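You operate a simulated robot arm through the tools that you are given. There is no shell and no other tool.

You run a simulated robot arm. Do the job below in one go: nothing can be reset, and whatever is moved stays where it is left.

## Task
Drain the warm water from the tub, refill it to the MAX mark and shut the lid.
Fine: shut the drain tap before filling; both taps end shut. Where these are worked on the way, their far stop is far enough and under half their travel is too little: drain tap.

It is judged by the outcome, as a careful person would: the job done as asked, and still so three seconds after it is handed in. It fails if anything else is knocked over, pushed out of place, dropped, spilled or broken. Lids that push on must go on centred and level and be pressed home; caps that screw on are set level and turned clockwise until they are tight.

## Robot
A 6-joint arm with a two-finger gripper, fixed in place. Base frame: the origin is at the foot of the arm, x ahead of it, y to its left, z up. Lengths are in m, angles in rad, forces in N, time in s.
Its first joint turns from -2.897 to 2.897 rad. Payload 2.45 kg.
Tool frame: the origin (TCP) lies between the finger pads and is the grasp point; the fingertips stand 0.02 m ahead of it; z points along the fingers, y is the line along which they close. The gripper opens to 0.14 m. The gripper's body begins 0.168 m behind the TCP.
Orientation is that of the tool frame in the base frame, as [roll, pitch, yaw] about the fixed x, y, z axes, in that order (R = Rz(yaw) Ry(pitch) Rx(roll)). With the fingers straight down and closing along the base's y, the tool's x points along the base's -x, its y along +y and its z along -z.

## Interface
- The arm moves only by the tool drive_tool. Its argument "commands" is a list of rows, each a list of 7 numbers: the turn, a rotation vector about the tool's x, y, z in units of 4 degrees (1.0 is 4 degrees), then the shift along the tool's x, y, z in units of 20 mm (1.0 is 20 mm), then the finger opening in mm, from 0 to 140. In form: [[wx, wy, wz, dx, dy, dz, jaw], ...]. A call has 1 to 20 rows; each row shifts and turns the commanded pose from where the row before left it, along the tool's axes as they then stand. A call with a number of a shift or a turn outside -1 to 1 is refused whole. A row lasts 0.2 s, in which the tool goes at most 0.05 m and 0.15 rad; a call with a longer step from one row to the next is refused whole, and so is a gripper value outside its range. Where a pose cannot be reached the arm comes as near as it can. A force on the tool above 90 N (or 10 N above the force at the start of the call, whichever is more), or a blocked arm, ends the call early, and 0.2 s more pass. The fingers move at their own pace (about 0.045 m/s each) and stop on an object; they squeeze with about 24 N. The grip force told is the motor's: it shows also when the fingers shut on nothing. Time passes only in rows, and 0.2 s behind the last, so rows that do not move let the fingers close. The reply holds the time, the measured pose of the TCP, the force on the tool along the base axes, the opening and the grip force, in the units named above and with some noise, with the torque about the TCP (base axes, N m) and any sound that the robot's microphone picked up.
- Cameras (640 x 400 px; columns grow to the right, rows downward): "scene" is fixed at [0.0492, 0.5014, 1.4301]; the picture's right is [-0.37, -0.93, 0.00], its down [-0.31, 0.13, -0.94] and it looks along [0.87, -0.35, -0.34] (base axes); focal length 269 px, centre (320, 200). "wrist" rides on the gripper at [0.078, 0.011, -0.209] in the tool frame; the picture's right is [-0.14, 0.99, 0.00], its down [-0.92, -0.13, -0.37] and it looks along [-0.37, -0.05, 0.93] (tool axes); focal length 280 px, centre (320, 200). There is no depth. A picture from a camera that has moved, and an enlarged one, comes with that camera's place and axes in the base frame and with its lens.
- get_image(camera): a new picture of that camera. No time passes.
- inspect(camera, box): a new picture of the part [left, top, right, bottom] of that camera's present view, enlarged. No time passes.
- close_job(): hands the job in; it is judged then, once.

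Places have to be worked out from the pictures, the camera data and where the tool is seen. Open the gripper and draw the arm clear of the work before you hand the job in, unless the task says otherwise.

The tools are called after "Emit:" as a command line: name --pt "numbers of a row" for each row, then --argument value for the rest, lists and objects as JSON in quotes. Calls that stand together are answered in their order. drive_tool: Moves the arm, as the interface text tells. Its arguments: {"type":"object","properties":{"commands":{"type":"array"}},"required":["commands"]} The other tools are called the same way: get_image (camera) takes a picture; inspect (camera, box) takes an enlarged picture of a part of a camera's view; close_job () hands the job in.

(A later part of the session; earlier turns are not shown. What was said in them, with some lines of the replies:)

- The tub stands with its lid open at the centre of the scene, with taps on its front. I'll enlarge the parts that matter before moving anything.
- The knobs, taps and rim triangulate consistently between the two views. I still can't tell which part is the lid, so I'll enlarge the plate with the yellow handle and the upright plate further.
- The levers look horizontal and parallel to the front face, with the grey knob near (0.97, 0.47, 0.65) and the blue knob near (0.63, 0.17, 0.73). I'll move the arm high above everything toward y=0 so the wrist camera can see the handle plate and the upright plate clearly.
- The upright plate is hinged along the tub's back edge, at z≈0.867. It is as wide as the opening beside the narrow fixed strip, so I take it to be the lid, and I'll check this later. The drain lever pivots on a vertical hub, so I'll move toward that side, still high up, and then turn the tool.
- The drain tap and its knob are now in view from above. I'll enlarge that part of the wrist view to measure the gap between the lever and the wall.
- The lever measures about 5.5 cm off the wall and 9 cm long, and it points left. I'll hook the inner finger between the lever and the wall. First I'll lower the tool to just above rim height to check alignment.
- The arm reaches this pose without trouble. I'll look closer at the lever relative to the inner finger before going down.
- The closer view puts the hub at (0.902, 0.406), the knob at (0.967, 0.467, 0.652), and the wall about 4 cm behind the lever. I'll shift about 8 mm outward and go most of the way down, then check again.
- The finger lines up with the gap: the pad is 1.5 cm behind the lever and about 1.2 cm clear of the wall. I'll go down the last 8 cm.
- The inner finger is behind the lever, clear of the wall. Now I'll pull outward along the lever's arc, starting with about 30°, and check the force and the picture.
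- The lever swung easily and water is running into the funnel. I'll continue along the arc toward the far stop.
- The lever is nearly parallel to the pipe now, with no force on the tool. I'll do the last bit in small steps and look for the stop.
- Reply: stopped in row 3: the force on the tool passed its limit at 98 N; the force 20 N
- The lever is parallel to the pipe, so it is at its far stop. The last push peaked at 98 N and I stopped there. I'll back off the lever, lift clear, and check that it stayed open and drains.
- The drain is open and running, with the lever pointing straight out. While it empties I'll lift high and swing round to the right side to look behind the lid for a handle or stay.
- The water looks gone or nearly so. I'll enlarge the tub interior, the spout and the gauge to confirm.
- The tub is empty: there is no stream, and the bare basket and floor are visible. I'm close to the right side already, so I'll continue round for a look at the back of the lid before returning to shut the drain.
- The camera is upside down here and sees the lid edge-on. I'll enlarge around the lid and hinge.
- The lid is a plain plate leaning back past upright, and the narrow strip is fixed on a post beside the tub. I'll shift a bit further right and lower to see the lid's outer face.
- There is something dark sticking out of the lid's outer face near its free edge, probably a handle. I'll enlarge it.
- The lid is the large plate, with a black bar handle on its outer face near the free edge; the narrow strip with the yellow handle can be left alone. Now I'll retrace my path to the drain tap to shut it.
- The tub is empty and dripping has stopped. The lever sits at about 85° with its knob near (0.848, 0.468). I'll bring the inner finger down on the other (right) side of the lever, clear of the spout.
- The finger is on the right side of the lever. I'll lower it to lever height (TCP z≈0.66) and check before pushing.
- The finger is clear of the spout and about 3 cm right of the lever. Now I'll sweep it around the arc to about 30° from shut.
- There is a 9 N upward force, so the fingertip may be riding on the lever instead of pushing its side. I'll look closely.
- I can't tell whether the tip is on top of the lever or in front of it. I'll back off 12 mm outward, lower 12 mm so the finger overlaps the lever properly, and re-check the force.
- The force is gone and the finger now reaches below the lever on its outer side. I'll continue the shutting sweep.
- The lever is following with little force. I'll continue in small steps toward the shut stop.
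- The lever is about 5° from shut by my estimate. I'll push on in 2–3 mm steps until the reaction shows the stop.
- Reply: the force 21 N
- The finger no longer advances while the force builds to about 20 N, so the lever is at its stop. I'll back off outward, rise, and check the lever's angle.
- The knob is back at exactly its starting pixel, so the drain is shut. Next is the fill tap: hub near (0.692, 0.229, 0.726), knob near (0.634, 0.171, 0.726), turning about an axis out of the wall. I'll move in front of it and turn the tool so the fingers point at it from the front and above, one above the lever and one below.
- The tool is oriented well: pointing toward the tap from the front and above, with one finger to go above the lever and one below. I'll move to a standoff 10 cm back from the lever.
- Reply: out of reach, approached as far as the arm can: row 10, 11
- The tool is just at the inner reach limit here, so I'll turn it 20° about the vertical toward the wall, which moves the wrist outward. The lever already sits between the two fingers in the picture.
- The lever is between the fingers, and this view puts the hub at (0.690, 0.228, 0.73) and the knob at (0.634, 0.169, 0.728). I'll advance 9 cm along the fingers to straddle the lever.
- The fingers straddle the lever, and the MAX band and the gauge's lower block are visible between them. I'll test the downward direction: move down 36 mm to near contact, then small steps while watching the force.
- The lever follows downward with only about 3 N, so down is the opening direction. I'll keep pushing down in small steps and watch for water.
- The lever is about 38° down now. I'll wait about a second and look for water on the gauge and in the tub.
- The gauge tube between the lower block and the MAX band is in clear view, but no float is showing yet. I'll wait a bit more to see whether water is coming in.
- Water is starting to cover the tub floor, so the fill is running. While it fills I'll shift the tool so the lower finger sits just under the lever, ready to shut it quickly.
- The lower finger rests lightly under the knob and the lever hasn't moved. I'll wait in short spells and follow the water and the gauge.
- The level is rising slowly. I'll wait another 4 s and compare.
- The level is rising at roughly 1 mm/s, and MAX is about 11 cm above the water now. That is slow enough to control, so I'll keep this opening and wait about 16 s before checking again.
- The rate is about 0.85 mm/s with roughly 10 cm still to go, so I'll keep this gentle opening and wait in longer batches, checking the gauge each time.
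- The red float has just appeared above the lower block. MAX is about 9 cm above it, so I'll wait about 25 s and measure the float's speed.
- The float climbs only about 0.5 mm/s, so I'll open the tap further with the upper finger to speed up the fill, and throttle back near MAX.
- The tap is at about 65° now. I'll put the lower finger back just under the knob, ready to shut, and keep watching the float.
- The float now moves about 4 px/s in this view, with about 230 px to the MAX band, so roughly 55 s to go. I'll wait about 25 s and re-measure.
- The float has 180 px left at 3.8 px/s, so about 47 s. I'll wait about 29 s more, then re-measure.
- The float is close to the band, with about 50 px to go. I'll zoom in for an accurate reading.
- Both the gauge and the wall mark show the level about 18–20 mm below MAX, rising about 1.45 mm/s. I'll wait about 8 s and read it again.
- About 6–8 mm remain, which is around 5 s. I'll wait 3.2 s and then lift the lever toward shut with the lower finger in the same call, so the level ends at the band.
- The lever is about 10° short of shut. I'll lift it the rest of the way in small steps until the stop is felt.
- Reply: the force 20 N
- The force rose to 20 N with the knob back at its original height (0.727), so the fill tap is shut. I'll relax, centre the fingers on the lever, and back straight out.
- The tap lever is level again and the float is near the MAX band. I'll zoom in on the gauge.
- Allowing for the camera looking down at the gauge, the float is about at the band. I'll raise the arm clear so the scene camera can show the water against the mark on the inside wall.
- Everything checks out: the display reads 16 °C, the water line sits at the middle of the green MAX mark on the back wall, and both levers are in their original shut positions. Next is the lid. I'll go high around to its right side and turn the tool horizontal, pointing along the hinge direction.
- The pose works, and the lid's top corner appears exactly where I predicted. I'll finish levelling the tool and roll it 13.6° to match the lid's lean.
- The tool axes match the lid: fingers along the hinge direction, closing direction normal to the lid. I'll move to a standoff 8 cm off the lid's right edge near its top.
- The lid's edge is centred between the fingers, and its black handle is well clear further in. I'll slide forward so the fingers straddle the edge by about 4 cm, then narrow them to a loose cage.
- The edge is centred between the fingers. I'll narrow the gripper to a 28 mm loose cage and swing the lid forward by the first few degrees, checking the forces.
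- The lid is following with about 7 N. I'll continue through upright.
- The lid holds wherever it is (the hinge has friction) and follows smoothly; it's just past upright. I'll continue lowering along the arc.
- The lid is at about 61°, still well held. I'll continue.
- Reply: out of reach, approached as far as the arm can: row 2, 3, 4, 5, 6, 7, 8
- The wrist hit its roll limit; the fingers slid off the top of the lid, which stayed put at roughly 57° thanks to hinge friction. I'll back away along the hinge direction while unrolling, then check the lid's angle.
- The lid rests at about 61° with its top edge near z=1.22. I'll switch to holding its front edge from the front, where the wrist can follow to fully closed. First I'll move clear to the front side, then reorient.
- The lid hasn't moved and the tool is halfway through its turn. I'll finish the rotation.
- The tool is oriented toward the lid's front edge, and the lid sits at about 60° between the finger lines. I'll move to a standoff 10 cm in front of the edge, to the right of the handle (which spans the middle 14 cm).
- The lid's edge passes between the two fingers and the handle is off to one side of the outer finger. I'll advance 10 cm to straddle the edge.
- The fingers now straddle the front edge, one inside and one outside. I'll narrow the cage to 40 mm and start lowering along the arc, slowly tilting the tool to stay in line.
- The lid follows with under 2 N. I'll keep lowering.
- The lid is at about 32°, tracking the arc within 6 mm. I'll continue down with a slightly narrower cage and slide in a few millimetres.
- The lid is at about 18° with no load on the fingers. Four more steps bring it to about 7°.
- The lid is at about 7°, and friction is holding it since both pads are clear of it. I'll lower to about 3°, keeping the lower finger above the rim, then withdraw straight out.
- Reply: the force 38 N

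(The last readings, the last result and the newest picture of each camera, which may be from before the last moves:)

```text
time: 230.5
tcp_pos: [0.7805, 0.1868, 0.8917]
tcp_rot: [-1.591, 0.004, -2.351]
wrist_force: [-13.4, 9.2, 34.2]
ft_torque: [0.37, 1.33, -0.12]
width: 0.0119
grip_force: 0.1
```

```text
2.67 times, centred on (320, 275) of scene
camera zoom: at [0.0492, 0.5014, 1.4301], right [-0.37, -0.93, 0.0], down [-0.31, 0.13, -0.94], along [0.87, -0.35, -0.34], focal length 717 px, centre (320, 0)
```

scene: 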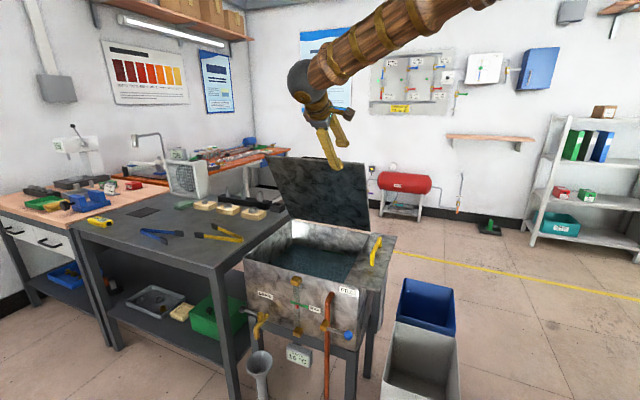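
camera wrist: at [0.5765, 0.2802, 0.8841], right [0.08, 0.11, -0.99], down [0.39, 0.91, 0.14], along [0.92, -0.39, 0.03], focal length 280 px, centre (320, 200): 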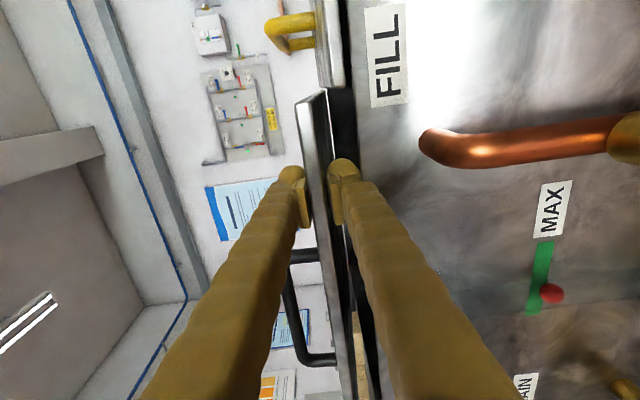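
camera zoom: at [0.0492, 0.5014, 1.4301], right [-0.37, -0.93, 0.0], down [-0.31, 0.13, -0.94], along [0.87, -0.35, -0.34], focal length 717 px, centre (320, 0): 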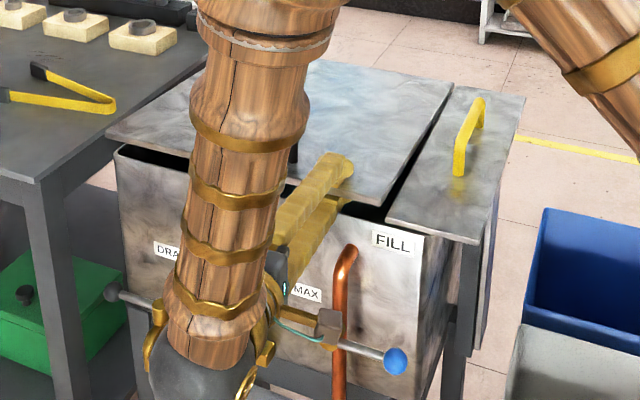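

The lower finger has met the rim (34 N up) and the lid is now resting on it, so this is as far as it goes from here. I'll lift 8 mm to relax and withdraw straight out to the front.

Emit:
drive_tool --pt "0 0 0 0 -0.4 0 28" --pt "0 0 0 0 0 0 28"

Emit:
get_image --camera "wrist"

```text
time: 231.1
tcp_pos: [0.7813, 0.1862, 0.8979]
tcp_rot: [-1.593, 0.001, -2.349]
wrist_force: [5.0, 1.0, 5.1]
ft_torque: [0.02, 0.06, 0.04]
width: 0.0253
grip_force: 0.1
```

```text
taken
camera wrist: at [0.5771, 0.2796, 0.8909], right [0.08, 0.11, -0.99], down [0.39, 0.91, 0.14], along [0.92, -0.39, 0.03], focal length 280 px, centre (320, 200)
```

wrist: 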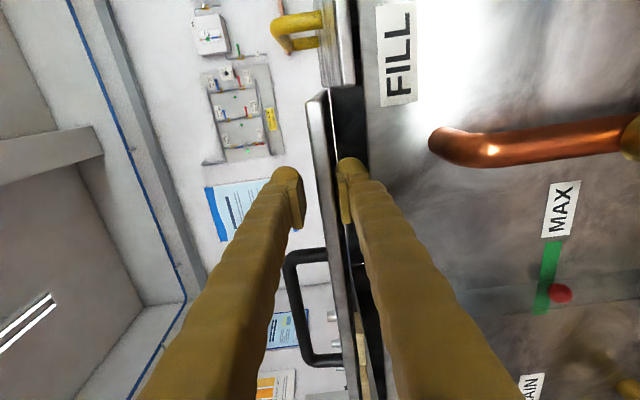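

The squeeze is gone and the lid rests lightly on the lower finger. Withdrawing straight out now.

Emit:
drive_tool --pt "0 0 0 0 -0.05 -0.5 28" --pt "0 0 0 0 0 -0.8 28" --pt "0 0 0 0 0 -0.9 28" --pt "0 0 0 0 0 -0.9 28" --pt "0 0 0 0 0 -0.9 28" --pt "0 0 0 0 0 -0.9 28" --pt "0 0 0 0 0 -0.9 28" --pt "0 0 0 0 0 0 28"

Emit:
get_image --camera "wrist"

Emit:
inspect --camera "scene" --box '[230, 200, 410, 350]'

```text
time: 232.9
tcp_pos: [0.6967, 0.2675, 0.9017]
tcp_rot: [-1.594, 0.0, -2.349]
wrist_force: [-0.4, -0.3, -0.2]
ft_torque: [0.02, 0.02, 0.03]
width: 0.0281
grip_force: 0.1
```

```text
taken
camera wrist: at [0.4933, 0.3607, 0.8949], right [0.08, 0.11, -0.99], down [0.39, 0.91, 0.14], along [0.92, -0.39, 0.03], focal length 280 px, centre (320, 200)
```

wrist: 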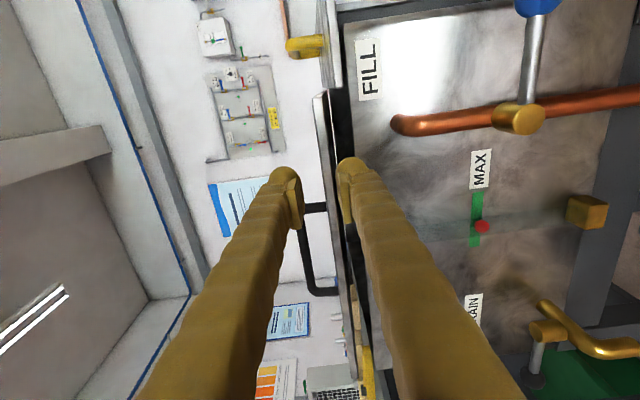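

```text
2.67 times, centred on (320, 275) of scene
camera zoom: at [0.0492, 0.5014, 1.4301], right [-0.37, -0.93, 0.0], down [-0.31, 0.13, -0.94], along [0.87, -0.35, -0.34], focal length 717 px, centre (320, 0)
```

zoom: 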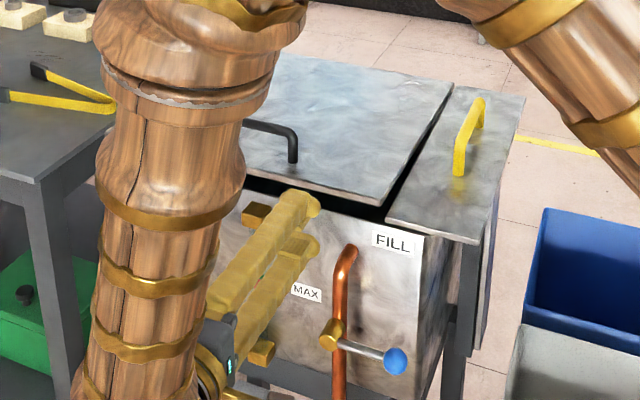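

The lid is nearly shut, held a couple of centimetres open by hinge friction. I'll rise 5 cm, come in over the lid to the right of the handle, and press it down gently with the lower finger.

Emit:
drive_tool --pt "0 0 0 0 -0.833 0 28" --pt "0 0 0 0 -0.833 0 28" --pt "0 0 0 0 -0.833 0 28" --pt "0 0 0 0 0 0.93 28" --pt "0 0 0 0 0 0.93 28" --pt "0 0 0 0 0 0.93 28" --pt "0 0 0 0 0 0.93 28" --pt "0 0 0 0 0 0.93 28" --pt "0 0 0 0 0 0.93 28" --pt "0 0 0 0 0 0.93 28" --pt "0 0 0 0 0 0 28"

Emit:
get_image --camera "wrist"

Emit:
inspect --camera "scene" --box '[230, 200, 410, 350]'

```text
time: 235.3
tcp_pos: [0.7909, 0.1771, 0.9488]
tcp_rot: [-1.594, 0.003, -2.35]
wrist_force: [-0.4, -0.4, -0.3]
ft_torque: [0.0, -0.01, -0.02]
width: 0.0277
grip_force: 0.0
```

```text
taken
camera wrist: at [0.5871, 0.2693, 0.9411], right [0.08, 0.12, -0.99], down [0.39, 0.91, 0.14], along [0.92, -0.39, 0.03], focal length 280 px, centre (320, 200)
```

wrist: 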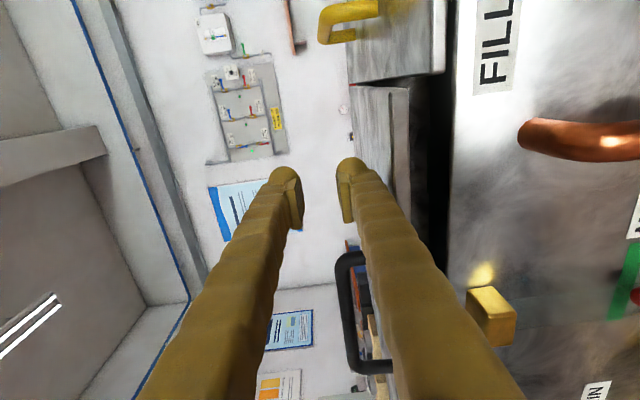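

```text
2.67 times, centred on (320, 275) of scene
camera zoom: at [0.0492, 0.5014, 1.4301], right [-0.37, -0.93, 0.0], down [-0.31, 0.13, -0.94], along [0.87, -0.35, -0.34], focal length 717 px, centre (320, 0)
```

zoom: 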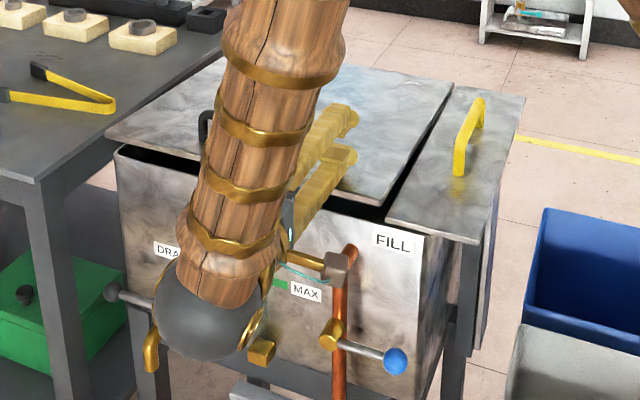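

The lower finger is over the lid, which still stands about 3–4 cm proud at the front. I'll press down in small steps and watch the force.

Emit:
drive_tool --pt "0 0 0 0 0.4 0 28" --pt "0 0 0 0 0.4 0 28" --pt "0 0 0 0 0.4 0 28"

Emit:
drive_tool --pt "0 0 0 0 0.3 0 28" --pt "0 0 0 0 0.3 0 28"

Emit:
get_image --camera "wrist"

Emit:
inspect --camera "scene" --box '[230, 200, 410, 350]'

```text
time: 236.1
tcp_pos: [0.7895, 0.1773, 0.9249]
tcp_rot: [-1.592, 0.001, -2.35]
wrist_force: [0.9, -0.1, 0.0]
ft_torque: [0.01, 0.0, -0.03]
width: 0.0281
grip_force: 0.0
```

```text
time: 236.7
tcp_pos: [0.7909, 0.1768, 0.9125]
tcp_rot: [-1.593, 0.001, -2.35]
wrist_force: [-1.9, 1.8, 1.8]
ft_torque: [-0.02, 0.02, 0.0]
width: 0.0271
grip_force: 0.1
```

```text
taken
camera wrist: at [0.5868, 0.27, 0.906], right [0.08, 0.12, -0.99], down [0.39, 0.91, 0.14], along [0.92, -0.39, 0.03], focal length 280 px, centre (320, 200)
```

wrist: 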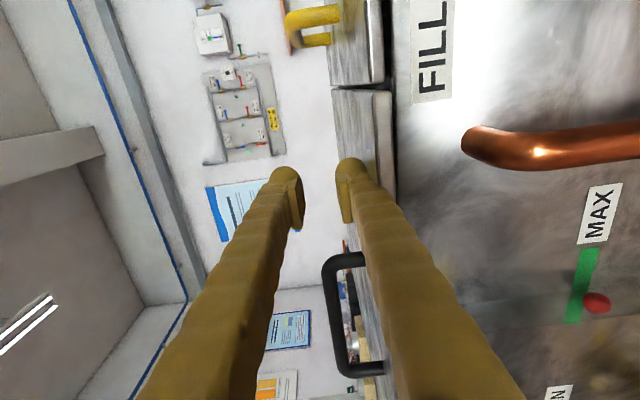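

```text
2.67 times, centred on (320, 275) of scene
camera zoom: at [0.0492, 0.5014, 1.4301], right [-0.37, -0.93, 0.0], down [-0.31, 0.13, -0.94], along [0.87, -0.35, -0.34], focal length 717 px, centre (320, 0)
```

zoom: 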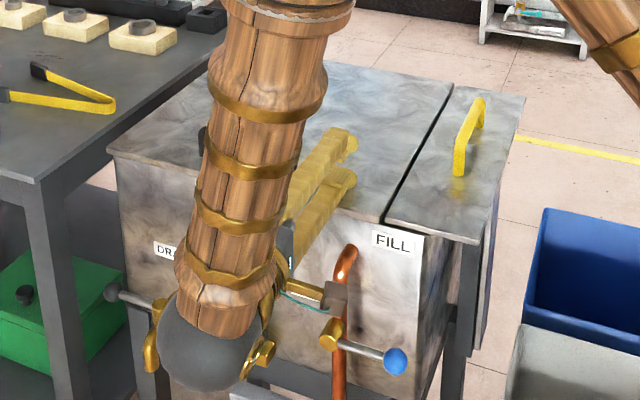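

The lid is nearly level with the strip. I'll press a little further until the force shows it is seated.

Emit:
drive_tool --pt "0 0 0 0 0.2 0 28"

Emit:
drive_tool --pt "0 0 0 0 0.2 0 28"

Emit:
get_image --camera "wrist"

```text
time: 237.1
tcp_pos: [0.7909, 0.1764, 0.9094]
tcp_rot: [-1.594, 0.003, -2.349]
wrist_force: [-4.1, 3.6, 11.4]
ft_torque: [0.04, 0.15, -0.03]
width: 0.0212
grip_force: 0.1
```

```text
time: 237.5
tcp_pos: [0.7908, 0.1783, 0.9053]
tcp_rot: [-1.592, 0.005, -2.348]
wrist_force: [-2.6, 3.9, 27.7]
ft_torque: [0.58, 1.11, -0.12]
width: 0.014
grip_force: 0.0
```

```text
taken
camera wrist: at [0.5866, 0.2701, 0.8992], right [0.08, 0.11, -0.99], down [0.39, 0.91, 0.14], along [0.92, -0.39, 0.03], focal length 280 px, centre (320, 200)
```

wrist: 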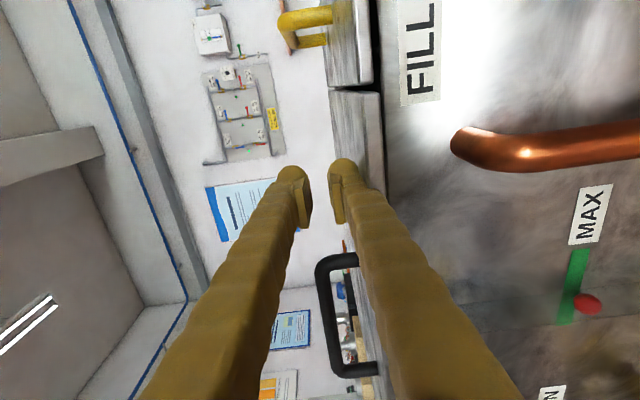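

The force rose to 28 N with no more lid movement, and there's no gap left at the rim, so the lid is seated. I'll lift off and retreat to the front, opening the gripper once clear.

Emit:
drive_tool --pt "0 0 0 0 -0.4 0 28" --pt "0 0 0 0 -0.8 0 28" --pt "0 0 0 0 -0.9 0 28" --pt "0 0 0 0 -0.6 -0.8 28" --pt "0 0 0 0 -0.6 -0.9 28" --pt "0 0 0 0 -0.6 -0.9 28" --pt "0 0 0 0 -0.6 -0.9 28" --pt "0 0 0 0 -0.8 -0.7 28" --pt "0 0 0 0 -0.9 -0.3 28" --pt "0 0 0 0 -0.9 0 60" --pt "0 0 0 0 -0.9 0 60" --pt "0 0 0 0 -0.9 0 60" --pt "0 0 0 0 -0.9 0 60"

Emit:
get_image --camera "scene"

Emit:
get_image --camera "wrist"

```text
time: 240.3
tcp_pos: [0.7295, 0.2372, 1.1056]
tcp_rot: [-1.595, 0.003, -2.349]
wrist_force: [-0.7, -0.3, -0.8]
ft_torque: [0.0, 0.01, 0.01]
width: 0.0601
grip_force: 0.1
```

```text
taken
```

scene: 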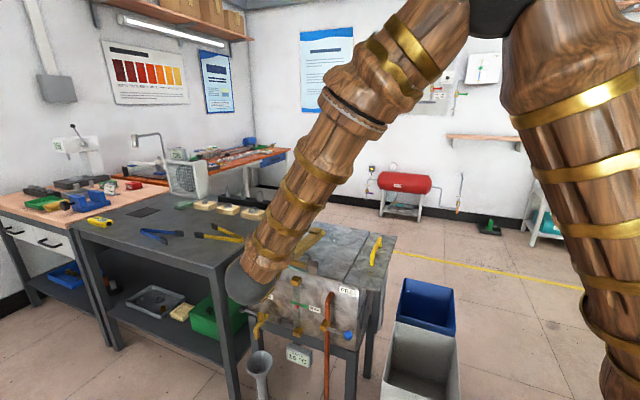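

```text
taken
camera wrist: at [0.526, 0.3291, 1.097], right [0.08, 0.12, -0.99], down [0.39, 0.91, 0.14], along [0.92, -0.39, 0.03], focal length 280 px, centre (320, 200)
```

wrist: 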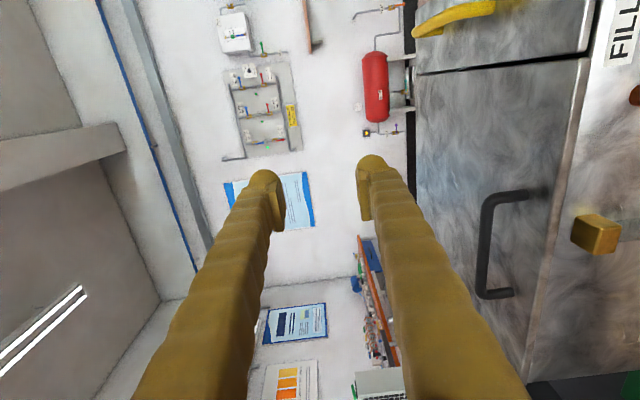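

The lid looks flush and stays shut. I'll point the tool down, open the gripper, and move well away so I can check the whole tub from the scene camera.

Emit:
drive_tool --pt "0 0 0 0 -0.9 -0.5 80" --pt "0 0 0 0 -0.9 -0.5 80" --pt "0 0 0 0 -0.9 -0.5 80" --pt "0 0 0 0 -0.9 -0.5 80" --pt "-1 0 0 0 0 0 140" --pt "-1 0 0 0 0 0 140" --pt "-1 0 0 0 0 0 140" --pt "-1 0 0 0 0 0 140" --pt "-1 0 0 0 0 0 140" --pt "-1 0 0 0 0 0 140" --pt "-1 0 0 0 0 0 140" --pt "-1 0 0 0 0 0 140" --pt "-1 0 0 0 0 0 140" --pt "-1 0 0 0 0 0 140" --pt "-1 0 0 0 0 0 140" --pt "-1 0 0 0 0 0 140" --pt "-1 0 0 0 0 0 140" --pt "-1 0 0 0 0 0 140" --pt "-1 0 0 0 0 0 140" --pt "-1 0 0 0 0 0 140"

Emit:
drive_tool --pt "-1 0 0 0 0 0 140" --pt "-1 0 0 0 0 0 140" --pt "-1 0 0 0 0 0 140" --pt "-1 0 0 0 0 0 140" --pt "-1 0 0 0 0 0 140" --pt "-0.8 0 0 0 0 0 140" --pt "0 0 0 0.9 -0.6 -0.8 140" --pt "0 0 0 0.9 -0.6 -0.8 140" --pt "0 0 0 0.9 -0.6 -0.8 140" --pt "0 0 0 0.9 -0.6 -0.8 140" --pt "0 0 0 0.9 -0.6 -0.8 140" --pt "0 0 0 0.9 -0.6 -0.8 140" --pt "0 0 0 0.9 -0.6 -0.4 140" --pt "0 0 0 0.9 -0.6 -0.4 140" --pt "0 0 0 0.9 -0.6 0 140" --pt "0 0 0 0.9 -0.6 0 140"

Emit:
get_image --camera "scene"

Emit:
get_image --camera "wrist"

```text
time: 244.5
tcp_pos: [0.7017, 0.2643, 1.1756]
tcp_rot: [-2.713, 0.001, -2.35]
wrist_force: [0.2, 0.1, -0.1]
ft_torque: [0.0, 0.02, 0.02]
width: 0.14
grip_force: 0.1
```

```text
time: 247.9
tcp_pos: [0.6581, 0.0518, 1.2894]
tcp_rot: [-3.114, 0.002, -2.35]
wrist_force: [0.5, -0.2, -0.1]
ft_torque: [0.02, 0.05, -0.01]
width: 0.1401
grip_force: 0.0
```

```text
taken
```

scene: 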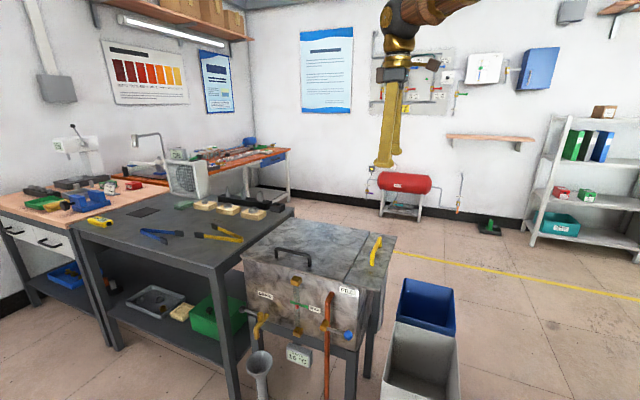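

```text
taken
camera wrist: at [0.5907, 0.0083, 1.4979], right [-0.61, 0.79, -0.03], down [0.73, 0.57, 0.37], along [0.31, 0.21, -0.93], focal length 280 px, centre (320, 200)
```

wrist: 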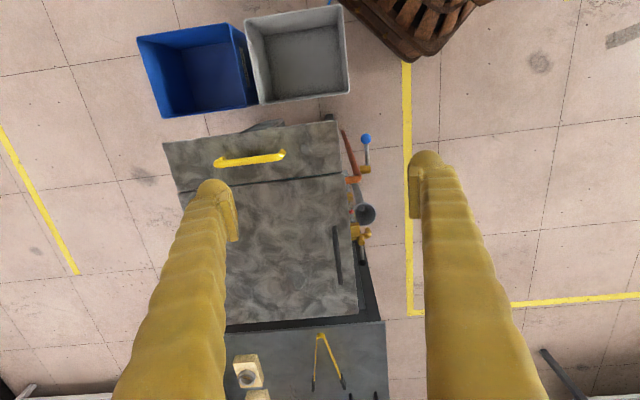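

The lid is closed and everything else is in place. A final close look at the lid, gauge and taps before handing in.

Emit:
inspect --camera "scene" --box '[230, 210, 410, 380]'

Emit:
inspect --camera "scene" --box '[240, 270, 300, 370]'

Emit:
inspect --camera "scene" --box '[300, 260, 370, 350]'

```text
2.35 times, centred on (320, 295) of scene
camera zoom: at [0.0492, 0.5014, 1.4301], right [-0.37, -0.93, 0.0], down [-0.31, 0.13, -0.94], along [0.87, -0.35, -0.34], focal length 632 px, centre (320, -24)
```

zoom: 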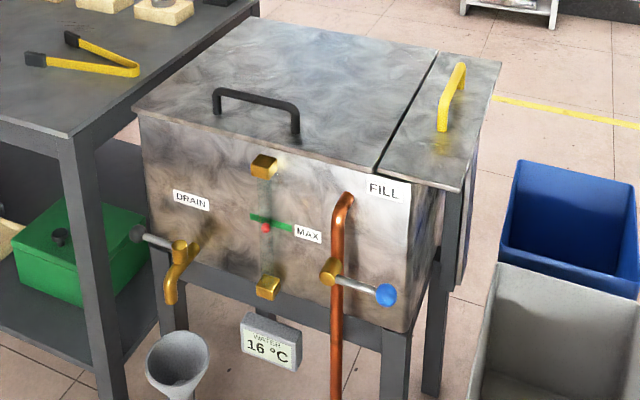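

```text
4.00 times, centred on (270, 320) of scene
camera zoom: at [0.0492, 0.5014, 1.4301], right [-0.37, -0.93, 0.0], down [-0.31, 0.13, -0.94], along [0.87, -0.35, -0.34], focal length 1075 px, centre (520, -280)
```

zoom: 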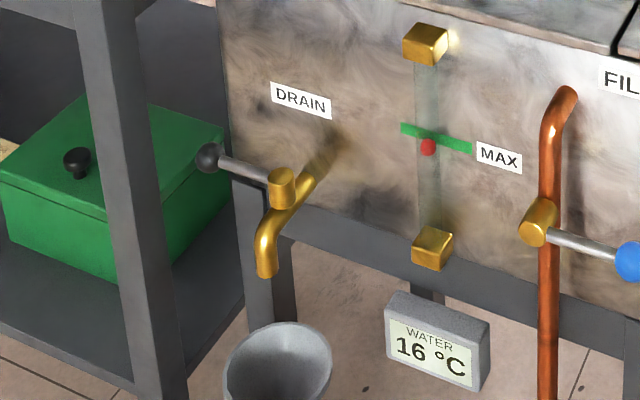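

```text
4.44 times, centred on (335, 305) of scene
camera zoom: at [0.0492, 0.5014, 1.4301], right [-0.37, -0.93, 0.0], down [-0.31, 0.13, -0.94], along [0.87, -0.35, -0.34], focal length 1194 px, centre (253, -267)
```

zoom: 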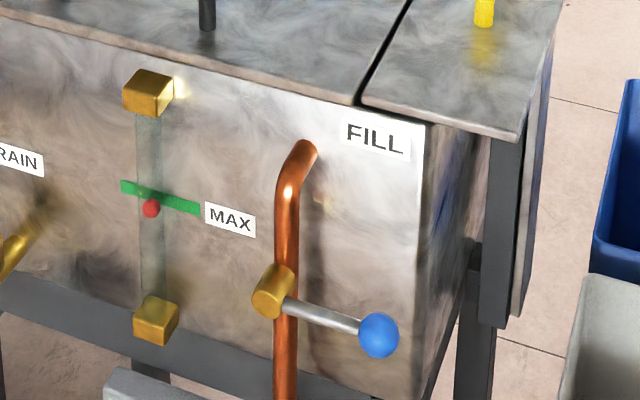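

The tub is drained and refilled to MAX, with the display down from 46 to 16 °C. Both levers are back in their original shut positions and the lid is flush with the strip. The gripper is open, the arm is clear, and nothing else has moved, so I'm handing in.

Emit:
close_job

```text
The job is handed in.
```

The job is done and handed in. The warm water is drained, the tub is refilled to the MAX mark, both taps are shut and the lid is closed.

- **Drain:** I opened the drain tap to its far stop and left it until the tub was empty. I shut it before filling, and its lever is back in its starting position.
- **Fill:** The water line sits at about the middle of the green MAX mark on the back wall. The temperature display went from 46 °C to 16 °C. The fill lever is back in its starting position.
- **Lid:** It sits level with the fixed strip beside it, with no gap at the front rim. I pressed it down until it stopped moving.

Two things did not go cleanly:

- **Drain lever:** The last push to its stop peaked at 98 N before the arm stopped itself. The tap still shut fully and I saw no damage.
- **Lid:** My first hold slipped off when the wrist reached its turning limit, with the lid about 60° open. The hinge held it there and I lowered it the rest of the way from the front edge. On the way, a finger pressed against the rim with about 34 N.

Nothing else in the scene looked moved or spilled. The gripper is open and the arm is clear of the tub.
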